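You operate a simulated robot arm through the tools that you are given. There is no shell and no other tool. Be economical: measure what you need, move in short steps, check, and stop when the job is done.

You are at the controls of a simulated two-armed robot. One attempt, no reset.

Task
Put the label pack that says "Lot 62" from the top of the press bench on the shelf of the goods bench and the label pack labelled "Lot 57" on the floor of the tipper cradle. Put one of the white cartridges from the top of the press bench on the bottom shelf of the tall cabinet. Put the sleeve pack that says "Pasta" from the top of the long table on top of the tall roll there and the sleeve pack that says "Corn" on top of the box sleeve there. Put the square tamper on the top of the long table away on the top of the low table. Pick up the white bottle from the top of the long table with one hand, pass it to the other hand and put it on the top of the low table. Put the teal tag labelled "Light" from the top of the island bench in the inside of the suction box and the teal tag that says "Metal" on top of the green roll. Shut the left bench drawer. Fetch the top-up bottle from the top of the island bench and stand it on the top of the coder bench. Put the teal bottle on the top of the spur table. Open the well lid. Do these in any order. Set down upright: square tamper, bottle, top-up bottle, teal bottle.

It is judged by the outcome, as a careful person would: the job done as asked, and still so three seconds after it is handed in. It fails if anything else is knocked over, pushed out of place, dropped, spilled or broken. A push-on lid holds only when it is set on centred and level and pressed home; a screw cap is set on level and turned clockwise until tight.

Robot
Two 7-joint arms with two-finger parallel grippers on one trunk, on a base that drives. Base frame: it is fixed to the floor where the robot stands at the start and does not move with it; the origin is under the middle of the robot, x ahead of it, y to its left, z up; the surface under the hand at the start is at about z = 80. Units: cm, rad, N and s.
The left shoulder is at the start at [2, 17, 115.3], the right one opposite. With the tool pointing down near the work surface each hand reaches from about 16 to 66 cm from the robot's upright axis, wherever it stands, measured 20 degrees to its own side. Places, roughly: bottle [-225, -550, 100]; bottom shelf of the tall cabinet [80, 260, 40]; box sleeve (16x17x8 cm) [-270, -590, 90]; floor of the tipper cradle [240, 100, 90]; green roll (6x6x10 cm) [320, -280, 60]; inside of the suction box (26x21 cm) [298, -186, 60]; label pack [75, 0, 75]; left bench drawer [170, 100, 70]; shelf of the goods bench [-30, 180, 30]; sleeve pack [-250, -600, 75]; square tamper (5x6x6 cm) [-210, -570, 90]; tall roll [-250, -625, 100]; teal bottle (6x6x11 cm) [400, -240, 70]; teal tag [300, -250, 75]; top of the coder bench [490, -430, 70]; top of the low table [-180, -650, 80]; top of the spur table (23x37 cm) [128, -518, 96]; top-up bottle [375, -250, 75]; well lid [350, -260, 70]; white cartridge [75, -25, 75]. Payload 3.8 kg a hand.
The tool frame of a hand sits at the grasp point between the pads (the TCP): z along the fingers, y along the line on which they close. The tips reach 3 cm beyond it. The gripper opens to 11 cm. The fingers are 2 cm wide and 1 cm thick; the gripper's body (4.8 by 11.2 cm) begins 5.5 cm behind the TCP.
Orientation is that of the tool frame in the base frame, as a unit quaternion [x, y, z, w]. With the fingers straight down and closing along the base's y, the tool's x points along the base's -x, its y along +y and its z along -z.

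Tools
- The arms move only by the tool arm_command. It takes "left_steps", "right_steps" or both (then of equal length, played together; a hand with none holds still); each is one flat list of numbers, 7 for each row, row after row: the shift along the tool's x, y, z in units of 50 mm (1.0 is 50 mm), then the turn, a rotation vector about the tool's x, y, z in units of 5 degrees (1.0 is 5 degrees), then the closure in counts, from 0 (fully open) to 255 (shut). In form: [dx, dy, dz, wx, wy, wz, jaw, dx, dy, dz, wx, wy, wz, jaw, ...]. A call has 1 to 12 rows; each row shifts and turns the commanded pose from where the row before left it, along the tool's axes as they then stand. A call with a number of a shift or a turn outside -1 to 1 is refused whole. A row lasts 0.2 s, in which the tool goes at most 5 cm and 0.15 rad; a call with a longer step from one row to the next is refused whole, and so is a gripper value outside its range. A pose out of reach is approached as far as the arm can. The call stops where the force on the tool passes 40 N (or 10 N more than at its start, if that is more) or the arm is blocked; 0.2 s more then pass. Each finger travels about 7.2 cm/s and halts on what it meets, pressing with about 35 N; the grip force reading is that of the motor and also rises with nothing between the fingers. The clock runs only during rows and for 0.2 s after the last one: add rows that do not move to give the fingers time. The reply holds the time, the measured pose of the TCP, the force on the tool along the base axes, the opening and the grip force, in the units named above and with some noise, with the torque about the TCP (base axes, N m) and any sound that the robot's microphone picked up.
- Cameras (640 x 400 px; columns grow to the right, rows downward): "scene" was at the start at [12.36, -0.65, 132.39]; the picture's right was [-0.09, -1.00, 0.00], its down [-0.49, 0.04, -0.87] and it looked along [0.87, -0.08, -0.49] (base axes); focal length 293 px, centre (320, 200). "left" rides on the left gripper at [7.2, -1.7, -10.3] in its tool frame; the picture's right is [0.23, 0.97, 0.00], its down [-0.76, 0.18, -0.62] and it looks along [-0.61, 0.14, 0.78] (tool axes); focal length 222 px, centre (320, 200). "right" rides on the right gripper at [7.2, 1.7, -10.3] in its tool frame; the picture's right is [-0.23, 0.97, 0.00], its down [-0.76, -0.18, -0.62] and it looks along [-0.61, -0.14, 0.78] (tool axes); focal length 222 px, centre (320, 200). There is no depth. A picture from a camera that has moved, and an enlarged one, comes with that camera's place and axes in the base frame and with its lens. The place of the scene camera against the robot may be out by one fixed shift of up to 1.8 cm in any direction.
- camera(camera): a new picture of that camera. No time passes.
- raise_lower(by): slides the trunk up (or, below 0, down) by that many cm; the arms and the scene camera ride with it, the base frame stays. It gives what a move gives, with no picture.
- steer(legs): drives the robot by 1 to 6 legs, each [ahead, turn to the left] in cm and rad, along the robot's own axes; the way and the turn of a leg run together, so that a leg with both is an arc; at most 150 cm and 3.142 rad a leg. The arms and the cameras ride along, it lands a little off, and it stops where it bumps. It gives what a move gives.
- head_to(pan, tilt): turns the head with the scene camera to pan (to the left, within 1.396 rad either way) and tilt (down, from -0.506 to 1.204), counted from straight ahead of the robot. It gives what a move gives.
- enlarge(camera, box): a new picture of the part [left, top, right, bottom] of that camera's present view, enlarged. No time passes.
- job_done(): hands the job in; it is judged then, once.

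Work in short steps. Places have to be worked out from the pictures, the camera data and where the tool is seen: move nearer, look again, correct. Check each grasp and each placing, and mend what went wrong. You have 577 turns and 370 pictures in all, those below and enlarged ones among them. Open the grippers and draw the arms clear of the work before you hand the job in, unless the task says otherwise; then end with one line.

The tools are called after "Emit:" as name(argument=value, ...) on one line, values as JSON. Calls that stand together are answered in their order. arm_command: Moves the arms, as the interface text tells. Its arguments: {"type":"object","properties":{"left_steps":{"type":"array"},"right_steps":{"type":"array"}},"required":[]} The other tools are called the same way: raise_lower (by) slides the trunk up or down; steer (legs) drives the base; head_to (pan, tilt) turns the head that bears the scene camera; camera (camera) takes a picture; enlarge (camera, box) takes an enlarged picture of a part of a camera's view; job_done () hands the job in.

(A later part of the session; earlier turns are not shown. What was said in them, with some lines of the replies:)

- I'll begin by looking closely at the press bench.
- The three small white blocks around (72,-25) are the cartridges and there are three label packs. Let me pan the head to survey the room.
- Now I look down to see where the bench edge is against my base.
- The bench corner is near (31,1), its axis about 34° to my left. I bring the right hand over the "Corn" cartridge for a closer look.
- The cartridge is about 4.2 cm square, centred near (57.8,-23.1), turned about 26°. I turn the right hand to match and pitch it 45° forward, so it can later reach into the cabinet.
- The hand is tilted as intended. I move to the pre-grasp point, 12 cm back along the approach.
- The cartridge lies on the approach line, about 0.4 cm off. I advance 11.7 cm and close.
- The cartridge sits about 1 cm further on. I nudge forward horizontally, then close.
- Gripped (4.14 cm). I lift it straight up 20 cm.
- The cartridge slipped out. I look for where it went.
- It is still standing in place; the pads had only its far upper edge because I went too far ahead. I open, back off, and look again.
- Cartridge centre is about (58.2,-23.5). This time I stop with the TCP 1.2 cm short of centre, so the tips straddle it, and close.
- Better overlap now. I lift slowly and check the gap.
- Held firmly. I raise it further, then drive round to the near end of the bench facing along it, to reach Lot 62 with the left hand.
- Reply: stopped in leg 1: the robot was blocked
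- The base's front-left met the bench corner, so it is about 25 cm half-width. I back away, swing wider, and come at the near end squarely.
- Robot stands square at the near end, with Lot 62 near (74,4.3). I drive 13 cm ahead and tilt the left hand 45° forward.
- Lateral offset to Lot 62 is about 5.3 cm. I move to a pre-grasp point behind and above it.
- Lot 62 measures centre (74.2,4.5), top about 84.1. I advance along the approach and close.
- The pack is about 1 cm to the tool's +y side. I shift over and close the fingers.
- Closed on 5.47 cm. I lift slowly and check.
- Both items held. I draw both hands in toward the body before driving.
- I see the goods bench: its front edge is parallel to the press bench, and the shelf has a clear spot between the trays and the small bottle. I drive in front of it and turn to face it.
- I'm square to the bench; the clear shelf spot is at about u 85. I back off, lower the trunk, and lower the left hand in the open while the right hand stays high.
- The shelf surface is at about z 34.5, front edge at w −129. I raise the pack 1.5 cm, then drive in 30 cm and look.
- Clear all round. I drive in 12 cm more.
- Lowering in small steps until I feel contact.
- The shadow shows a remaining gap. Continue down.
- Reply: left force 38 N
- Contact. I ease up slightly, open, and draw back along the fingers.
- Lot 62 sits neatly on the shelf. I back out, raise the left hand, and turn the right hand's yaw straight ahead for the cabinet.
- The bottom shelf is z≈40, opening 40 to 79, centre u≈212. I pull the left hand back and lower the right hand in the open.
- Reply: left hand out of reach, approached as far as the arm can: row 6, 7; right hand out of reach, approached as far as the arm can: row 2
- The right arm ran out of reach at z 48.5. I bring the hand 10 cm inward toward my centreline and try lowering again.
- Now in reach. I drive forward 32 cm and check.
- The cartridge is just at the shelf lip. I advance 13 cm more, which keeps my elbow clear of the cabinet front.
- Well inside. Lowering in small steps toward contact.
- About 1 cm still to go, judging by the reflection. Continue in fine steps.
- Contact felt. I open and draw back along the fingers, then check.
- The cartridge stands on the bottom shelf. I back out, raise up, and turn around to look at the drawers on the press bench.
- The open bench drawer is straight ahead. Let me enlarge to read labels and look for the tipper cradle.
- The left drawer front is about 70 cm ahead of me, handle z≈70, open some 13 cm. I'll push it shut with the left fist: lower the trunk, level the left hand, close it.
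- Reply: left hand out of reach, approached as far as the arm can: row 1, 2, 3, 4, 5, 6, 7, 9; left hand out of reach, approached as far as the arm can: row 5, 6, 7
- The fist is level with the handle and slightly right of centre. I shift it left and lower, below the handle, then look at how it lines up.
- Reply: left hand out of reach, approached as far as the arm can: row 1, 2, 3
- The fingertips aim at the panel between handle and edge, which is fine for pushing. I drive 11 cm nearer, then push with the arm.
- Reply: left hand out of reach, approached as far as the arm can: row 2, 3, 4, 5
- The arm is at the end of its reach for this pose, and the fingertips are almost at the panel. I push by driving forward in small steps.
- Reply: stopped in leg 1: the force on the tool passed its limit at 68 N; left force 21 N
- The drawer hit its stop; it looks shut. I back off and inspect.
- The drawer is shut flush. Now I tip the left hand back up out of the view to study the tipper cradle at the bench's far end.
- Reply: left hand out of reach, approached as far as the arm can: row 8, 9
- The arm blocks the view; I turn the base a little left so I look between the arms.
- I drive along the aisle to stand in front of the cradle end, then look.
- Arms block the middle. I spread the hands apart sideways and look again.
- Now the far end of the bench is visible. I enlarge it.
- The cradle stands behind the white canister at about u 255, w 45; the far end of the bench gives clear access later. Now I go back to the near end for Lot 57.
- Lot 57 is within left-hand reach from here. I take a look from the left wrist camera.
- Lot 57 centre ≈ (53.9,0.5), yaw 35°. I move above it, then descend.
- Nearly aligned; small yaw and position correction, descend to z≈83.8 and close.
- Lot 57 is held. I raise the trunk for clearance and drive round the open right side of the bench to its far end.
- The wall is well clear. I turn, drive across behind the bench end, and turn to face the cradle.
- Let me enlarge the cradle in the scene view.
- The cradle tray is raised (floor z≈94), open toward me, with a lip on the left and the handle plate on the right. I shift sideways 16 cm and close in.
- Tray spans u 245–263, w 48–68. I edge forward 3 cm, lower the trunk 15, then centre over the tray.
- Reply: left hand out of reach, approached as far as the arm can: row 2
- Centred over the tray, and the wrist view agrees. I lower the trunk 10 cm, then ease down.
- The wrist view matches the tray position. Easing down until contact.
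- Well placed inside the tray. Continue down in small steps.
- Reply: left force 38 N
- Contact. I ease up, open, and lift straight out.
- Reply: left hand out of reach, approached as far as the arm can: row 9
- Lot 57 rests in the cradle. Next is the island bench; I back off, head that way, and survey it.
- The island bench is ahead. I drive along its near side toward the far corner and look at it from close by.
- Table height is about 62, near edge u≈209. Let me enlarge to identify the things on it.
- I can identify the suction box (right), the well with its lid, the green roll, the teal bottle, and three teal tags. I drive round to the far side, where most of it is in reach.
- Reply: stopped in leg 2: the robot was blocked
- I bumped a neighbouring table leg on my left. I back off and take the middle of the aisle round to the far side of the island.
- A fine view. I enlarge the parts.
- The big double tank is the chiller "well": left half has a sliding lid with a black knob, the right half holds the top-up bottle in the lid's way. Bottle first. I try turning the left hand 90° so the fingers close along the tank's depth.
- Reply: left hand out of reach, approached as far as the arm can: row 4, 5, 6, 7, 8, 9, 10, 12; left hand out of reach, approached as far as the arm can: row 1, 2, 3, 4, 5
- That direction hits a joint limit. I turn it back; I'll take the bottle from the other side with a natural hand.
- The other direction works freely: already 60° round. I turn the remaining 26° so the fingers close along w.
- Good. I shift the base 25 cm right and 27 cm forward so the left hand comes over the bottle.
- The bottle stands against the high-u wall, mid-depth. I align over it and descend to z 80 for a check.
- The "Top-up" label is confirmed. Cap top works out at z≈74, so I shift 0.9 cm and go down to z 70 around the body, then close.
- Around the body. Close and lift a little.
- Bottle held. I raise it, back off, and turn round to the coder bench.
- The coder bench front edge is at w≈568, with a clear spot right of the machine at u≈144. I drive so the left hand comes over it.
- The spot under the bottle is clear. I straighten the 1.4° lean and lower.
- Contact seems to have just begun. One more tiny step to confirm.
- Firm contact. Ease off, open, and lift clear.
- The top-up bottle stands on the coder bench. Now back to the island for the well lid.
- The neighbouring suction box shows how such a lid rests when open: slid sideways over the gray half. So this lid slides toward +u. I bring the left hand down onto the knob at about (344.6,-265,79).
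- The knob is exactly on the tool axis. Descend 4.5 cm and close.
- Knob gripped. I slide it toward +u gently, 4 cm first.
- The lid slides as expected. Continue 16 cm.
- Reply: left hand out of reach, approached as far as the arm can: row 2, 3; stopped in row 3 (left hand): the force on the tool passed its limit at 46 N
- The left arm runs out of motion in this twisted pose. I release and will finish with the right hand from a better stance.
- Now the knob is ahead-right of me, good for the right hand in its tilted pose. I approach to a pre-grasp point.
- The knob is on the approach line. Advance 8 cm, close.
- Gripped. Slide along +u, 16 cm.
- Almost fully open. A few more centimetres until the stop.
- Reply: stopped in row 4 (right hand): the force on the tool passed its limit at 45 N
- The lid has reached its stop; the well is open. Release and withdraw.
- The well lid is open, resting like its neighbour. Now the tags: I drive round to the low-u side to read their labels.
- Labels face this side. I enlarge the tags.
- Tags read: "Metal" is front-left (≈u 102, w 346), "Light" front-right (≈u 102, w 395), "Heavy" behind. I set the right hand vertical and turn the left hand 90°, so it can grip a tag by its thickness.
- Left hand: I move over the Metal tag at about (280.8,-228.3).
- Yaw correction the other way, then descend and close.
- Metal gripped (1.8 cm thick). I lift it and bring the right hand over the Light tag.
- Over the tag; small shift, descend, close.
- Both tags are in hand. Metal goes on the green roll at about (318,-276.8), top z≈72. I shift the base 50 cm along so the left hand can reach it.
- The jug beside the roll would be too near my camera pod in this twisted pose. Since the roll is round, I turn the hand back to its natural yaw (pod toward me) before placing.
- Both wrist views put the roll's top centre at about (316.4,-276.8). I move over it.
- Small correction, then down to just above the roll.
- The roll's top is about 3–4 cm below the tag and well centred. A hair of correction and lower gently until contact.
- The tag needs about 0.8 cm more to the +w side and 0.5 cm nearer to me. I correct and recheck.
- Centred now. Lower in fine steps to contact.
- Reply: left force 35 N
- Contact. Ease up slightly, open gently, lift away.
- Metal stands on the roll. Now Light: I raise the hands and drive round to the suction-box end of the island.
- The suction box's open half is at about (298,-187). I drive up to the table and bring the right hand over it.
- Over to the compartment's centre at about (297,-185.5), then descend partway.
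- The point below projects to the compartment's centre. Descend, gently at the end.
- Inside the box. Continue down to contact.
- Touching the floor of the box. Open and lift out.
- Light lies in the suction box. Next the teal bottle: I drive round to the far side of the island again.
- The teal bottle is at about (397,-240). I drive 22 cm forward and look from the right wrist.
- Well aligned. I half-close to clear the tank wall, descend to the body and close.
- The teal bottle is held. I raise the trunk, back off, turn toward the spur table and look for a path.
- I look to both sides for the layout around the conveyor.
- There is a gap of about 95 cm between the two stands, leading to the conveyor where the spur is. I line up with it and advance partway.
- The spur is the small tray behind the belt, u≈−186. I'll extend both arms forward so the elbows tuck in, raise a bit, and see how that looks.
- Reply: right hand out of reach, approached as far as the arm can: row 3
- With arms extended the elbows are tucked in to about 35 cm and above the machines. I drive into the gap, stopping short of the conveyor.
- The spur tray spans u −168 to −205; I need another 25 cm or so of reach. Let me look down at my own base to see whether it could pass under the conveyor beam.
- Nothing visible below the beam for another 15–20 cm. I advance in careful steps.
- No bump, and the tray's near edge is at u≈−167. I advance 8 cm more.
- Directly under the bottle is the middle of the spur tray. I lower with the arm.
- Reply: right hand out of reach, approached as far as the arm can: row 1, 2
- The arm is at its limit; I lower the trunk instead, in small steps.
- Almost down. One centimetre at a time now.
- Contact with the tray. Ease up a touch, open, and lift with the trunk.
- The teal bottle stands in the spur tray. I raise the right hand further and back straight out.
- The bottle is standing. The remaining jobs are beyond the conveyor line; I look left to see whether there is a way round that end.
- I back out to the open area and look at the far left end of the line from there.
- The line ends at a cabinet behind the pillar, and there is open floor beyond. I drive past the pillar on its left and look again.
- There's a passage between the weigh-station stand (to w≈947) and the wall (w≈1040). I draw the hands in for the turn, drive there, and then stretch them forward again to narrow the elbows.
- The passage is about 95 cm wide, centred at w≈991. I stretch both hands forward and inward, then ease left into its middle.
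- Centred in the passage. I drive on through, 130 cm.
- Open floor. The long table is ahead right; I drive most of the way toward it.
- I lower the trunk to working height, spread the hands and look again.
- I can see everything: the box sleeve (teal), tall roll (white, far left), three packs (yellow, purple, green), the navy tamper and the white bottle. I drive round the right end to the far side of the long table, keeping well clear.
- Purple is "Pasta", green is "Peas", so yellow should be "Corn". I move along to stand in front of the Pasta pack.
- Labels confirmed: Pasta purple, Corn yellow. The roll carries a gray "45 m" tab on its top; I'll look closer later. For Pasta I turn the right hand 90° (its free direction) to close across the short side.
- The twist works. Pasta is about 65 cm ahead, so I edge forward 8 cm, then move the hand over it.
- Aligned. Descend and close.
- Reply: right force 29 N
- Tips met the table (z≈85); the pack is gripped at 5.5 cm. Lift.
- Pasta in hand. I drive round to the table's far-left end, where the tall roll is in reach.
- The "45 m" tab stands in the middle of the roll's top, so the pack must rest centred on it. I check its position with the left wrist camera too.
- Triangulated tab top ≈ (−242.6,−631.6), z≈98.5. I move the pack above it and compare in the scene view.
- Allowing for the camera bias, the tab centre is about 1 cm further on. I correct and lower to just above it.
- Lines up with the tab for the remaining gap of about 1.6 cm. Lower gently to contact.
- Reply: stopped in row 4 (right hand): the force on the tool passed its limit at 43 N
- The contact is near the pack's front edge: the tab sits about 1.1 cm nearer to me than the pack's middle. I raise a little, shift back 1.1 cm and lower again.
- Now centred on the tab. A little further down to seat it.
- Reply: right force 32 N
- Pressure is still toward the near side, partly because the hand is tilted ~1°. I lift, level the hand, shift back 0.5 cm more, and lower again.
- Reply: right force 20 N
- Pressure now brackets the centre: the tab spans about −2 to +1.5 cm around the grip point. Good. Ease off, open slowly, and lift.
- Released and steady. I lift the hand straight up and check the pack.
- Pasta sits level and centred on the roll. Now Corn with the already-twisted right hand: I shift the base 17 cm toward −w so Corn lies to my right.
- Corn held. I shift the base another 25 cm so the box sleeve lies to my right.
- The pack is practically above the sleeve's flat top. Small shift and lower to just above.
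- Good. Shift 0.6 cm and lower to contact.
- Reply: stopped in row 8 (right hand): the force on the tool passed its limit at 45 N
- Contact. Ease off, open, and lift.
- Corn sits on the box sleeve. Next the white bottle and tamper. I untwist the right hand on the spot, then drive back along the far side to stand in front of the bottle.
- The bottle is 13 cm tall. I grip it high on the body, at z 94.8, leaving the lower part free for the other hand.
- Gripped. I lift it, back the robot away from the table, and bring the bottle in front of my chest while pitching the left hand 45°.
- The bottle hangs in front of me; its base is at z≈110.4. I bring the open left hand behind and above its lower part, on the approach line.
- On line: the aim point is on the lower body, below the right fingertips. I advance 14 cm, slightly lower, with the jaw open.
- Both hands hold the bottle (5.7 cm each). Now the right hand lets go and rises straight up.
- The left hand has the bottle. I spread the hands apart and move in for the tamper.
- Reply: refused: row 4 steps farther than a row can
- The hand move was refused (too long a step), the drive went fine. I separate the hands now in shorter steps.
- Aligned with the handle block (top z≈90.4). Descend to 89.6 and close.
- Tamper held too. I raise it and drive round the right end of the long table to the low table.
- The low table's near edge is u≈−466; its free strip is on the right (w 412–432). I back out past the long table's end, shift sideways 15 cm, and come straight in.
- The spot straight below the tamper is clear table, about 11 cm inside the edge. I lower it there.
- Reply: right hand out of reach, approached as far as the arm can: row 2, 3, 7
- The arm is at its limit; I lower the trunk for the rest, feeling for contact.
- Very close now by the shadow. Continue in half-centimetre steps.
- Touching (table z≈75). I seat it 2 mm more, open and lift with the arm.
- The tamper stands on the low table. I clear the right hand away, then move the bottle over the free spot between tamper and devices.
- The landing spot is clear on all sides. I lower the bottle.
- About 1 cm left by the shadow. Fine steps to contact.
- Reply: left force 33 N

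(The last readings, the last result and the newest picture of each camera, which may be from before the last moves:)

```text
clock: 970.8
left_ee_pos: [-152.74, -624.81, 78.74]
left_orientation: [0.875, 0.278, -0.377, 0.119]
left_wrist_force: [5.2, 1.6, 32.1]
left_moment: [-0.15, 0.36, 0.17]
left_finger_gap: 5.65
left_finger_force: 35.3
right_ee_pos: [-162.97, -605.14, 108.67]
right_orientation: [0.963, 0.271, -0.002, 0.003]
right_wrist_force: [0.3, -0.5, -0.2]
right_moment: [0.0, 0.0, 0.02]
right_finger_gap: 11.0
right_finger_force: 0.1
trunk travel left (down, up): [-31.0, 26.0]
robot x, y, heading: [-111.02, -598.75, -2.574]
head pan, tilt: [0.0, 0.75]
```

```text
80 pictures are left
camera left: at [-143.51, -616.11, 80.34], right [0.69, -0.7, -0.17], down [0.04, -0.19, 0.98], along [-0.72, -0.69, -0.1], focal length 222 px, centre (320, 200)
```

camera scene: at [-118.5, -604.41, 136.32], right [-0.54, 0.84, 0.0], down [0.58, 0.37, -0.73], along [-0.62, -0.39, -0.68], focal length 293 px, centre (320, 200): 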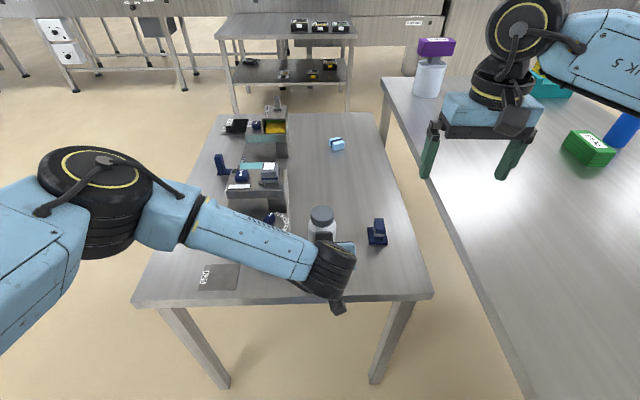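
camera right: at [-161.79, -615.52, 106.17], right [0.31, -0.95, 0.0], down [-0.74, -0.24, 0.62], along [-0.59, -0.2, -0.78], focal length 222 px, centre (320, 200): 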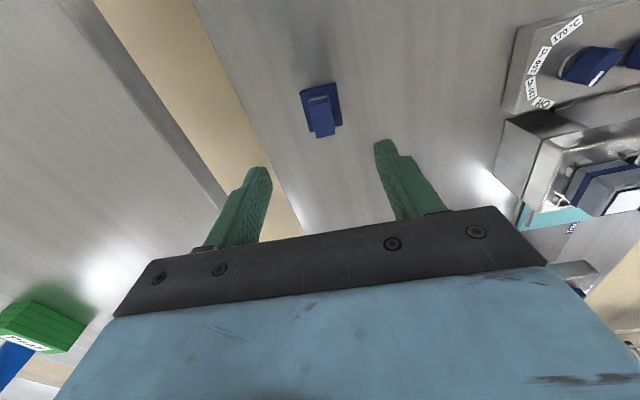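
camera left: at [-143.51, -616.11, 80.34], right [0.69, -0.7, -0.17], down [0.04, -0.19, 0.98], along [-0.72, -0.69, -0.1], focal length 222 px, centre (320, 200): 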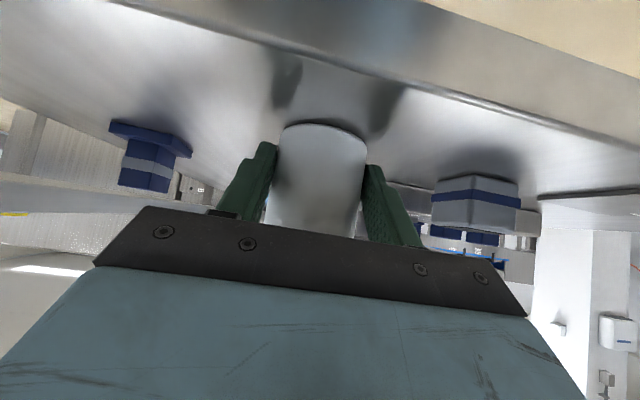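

Contact. Ease up, open, and draw back along the fingers.

Emit:
arm_command(left_steps=[-0.03, 0, -0.03, 0, 0, 0, 255, 0, 0, 0, 0, 0, 0, 220, 0, 0, 0, 0, 0, 0, 170, 0, 0, 0, 0, 0, 0, 110, 0, 0, 0, 0, 0, 0, 70, 0, 0, 0, 0, 0, 0, 70, 0, 0, -0.3, 0, 0, 0, 70, 0, 0, -0.5, 0, 0, 0, 70, 0, 0, -0.8, 0, 0, 0, 70, 0, 0, -0.8, 0, 0, 0, 70])

Emit:
camera(camera="left")

Emit:
camera(camera="scene")

```text
clock: 973.0
left_ee_pos: [-145.5, -619.79, 86.68]
left_orientation: [0.877, 0.28, -0.372, 0.12]
left_wrist_force: [0.4, 0.1, -0.4]
left_moment: [0.0, -0.03, -0.01]
left_finger_gap: 7.99
left_finger_force: 0.1
right_ee_pos: [-163.1, -605.24, 108.52]
right_orientation: [0.963, 0.271, 0.0, 0.002]
right_wrist_force: [0.0, -0.9, -0.9]
right_moment: [0.03, 0.01, 0.02]
right_finger_gap: 10.98
right_finger_force: 0.1
trunk travel left (down, up): [-31.0, 26.0]
robot x, y, heading: [-110.94, -599.24, -2.575]
head pan, tilt: [0.0, 0.75]
```

```text
79 pictures are left
camera left: at [-136.41, -611.19, 88.59], right [0.69, -0.7, -0.16], down [0.04, -0.19, 0.98], along [-0.72, -0.68, -0.11], focal length 222 px, centre (320, 200)
```

left: 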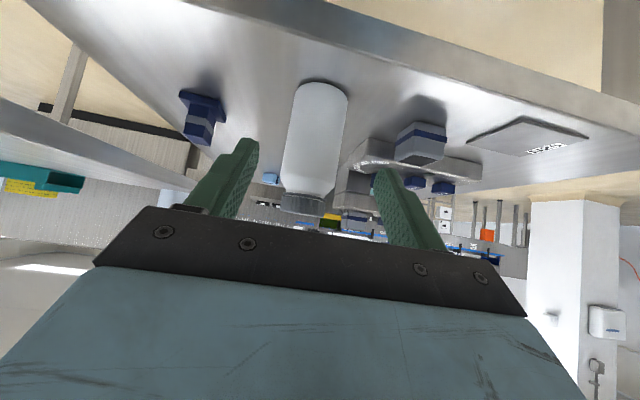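

```text
78 pictures are left
camera scene: at [-118.44, -604.36, 136.33], right [-0.54, 0.84, 0.0], down [0.57, 0.37, -0.73], along [-0.62, -0.39, -0.68], focal length 293 px, centre (320, 200)
```

scene: 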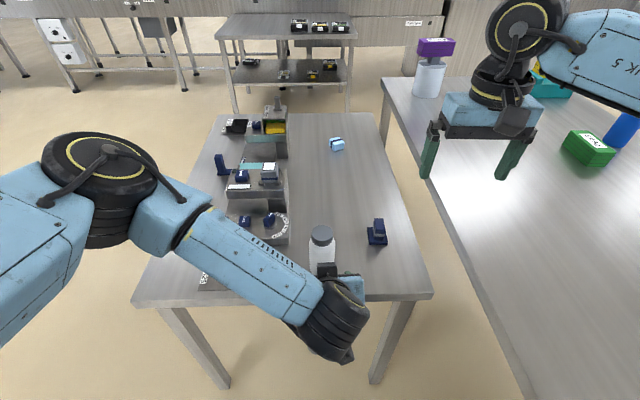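

The bottle stands upright beside the tamper. I raise the left hand clear, back away, and take a last look.

Emit:
arm_command(left_steps=[-0.5, 0, -0.5, 0, 0, 0, 0, -0.5, 0, -0.5, 0, 0, 0, 0, -0.5, 0, -0.5, 0, 0, 0, 0, -0.5, 0, -0.5, 0, 0, 0, 0, -0.5, 0, -0.5, 0, 0, 0, 0])

Emit:
steer(legs=[[-70, 0]])

Emit:
head_to(pan=-0.1, tilt=0.45)

Emit:
camera(camera="scene")

Emit:
enlarge(camera="scene", box=[240, 120, 520, 300])

```text
clock: 974.2
left_ee_pos: [-145.36, -619.78, 104.41]
left_orientation: [0.877, 0.277, -0.373, 0.119]
left_wrist_force: [1.4, 0.2, 0.6]
left_moment: [-0.02, -0.03, 0.02]
left_finger_gap: 11.0
left_finger_force: 0.0
right_ee_pos: [-163.21, -605.31, 108.51]
right_orientation: [0.963, 0.271, -0.001, 0.001]
right_wrist_force: [0.9, 0.0, 0.2]
right_moment: [0.01, 0.0, 0.0]
right_finger_gap: 11.0
right_finger_force: 0.0
trunk travel left (down, up): [-31.0, 26.0]
robot x, y, heading: [-111.33, -598.97, -2.575]
head pan, tilt: [0.0, 0.75]
```

```text
clock: 978.1
left_ee_pos: [-85.44, -581.38, 104.37]
left_orientation: [0.88, 0.272, -0.373, 0.116]
left_wrist_force: [0.5, 0.5, 0.1]
left_moment: [0.0, 0.02, 0.02]
left_finger_gap: 11.02
left_finger_force: 0.1
right_ee_pos: [-102.93, -566.62, 108.46]
right_orientation: [0.965, 0.263, -0.001, 0.002]
right_wrist_force: [-0.2, -0.4, -0.5]
right_moment: [0.04, 0.01, 0.02]
right_finger_gap: 10.99
right_finger_force: 0.1
trunk travel left (down, up): [-31.0, 26.0]
robot x, y, heading: [-50.52, -560.87, -2.59]
head pan, tilt: [0.0, 0.75]
```

```text
clock: 978.9
left_ee_pos: [-85.38, -581.41, 104.39]
left_orientation: [0.88, 0.272, -0.373, 0.116]
left_wrist_force: [0.0, -0.5, 0.5]
left_moment: [0.01, -0.03, 0.0]
left_finger_gap: 11.01
left_finger_force: 0.0
right_ee_pos: [-102.81, -566.73, 108.32]
right_orientation: [0.965, 0.263, 0.0, 0.002]
right_wrist_force: [0.4, -0.3, 0.3]
right_moment: [0.02, 0.02, 0.0]
right_finger_gap: 11.02
right_finger_force: 0.0
trunk travel left (down, up): [-31.0, 26.0]
robot x, y, heading: [-50.67, -561.26, -2.583]
head pan, tilt: [-0.099, 0.45]
```

```text
77 pictures are left
camera scene: at [-59.36, -566.07, 138.96], right [-0.44, 0.9, 0.0], down [0.39, 0.19, -0.9], along [-0.81, -0.39, -0.44], focal length 293 px, centre (320, 200)
```

scene: 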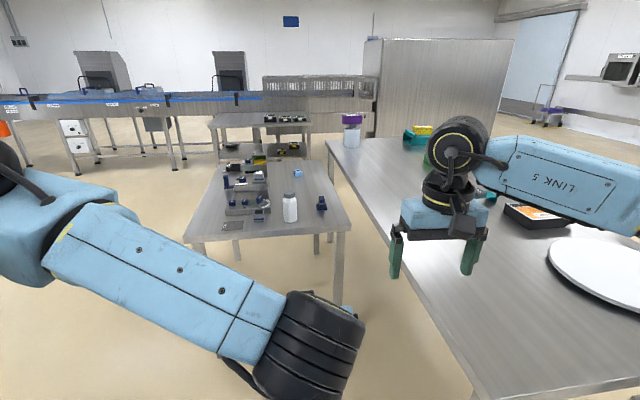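

```text
2.22 times, centred on (380, 210) of scene
camera zoom: at [-59.36, -566.07, 138.96], right [-0.44, 0.9, 0.0], down [0.39, 0.19, -0.9], along [-0.81, -0.39, -0.44], focal length 652 px, centre (187, 178)
```

zoom: 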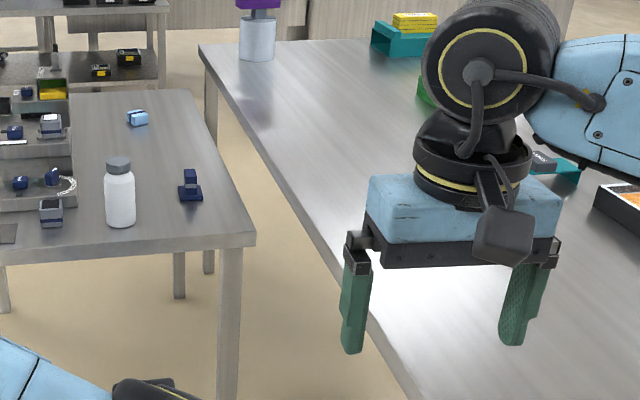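

The bottle and tamper stand on the low table, Pasta is on the roll, Corn is on the sleeve, and both hands are open and clear. I'm handing the job in.

Emit:
job_done()

```text
The job is handed in.
```

All the listed items are done and the job is handed in; I saw each one in place after doing it. The Pasta pack rests on the gray "45 m" tab on top of the tall roll, not flat on the roll itself, and my base bumped the press bench and a neighbouring table lightly without visible harm.
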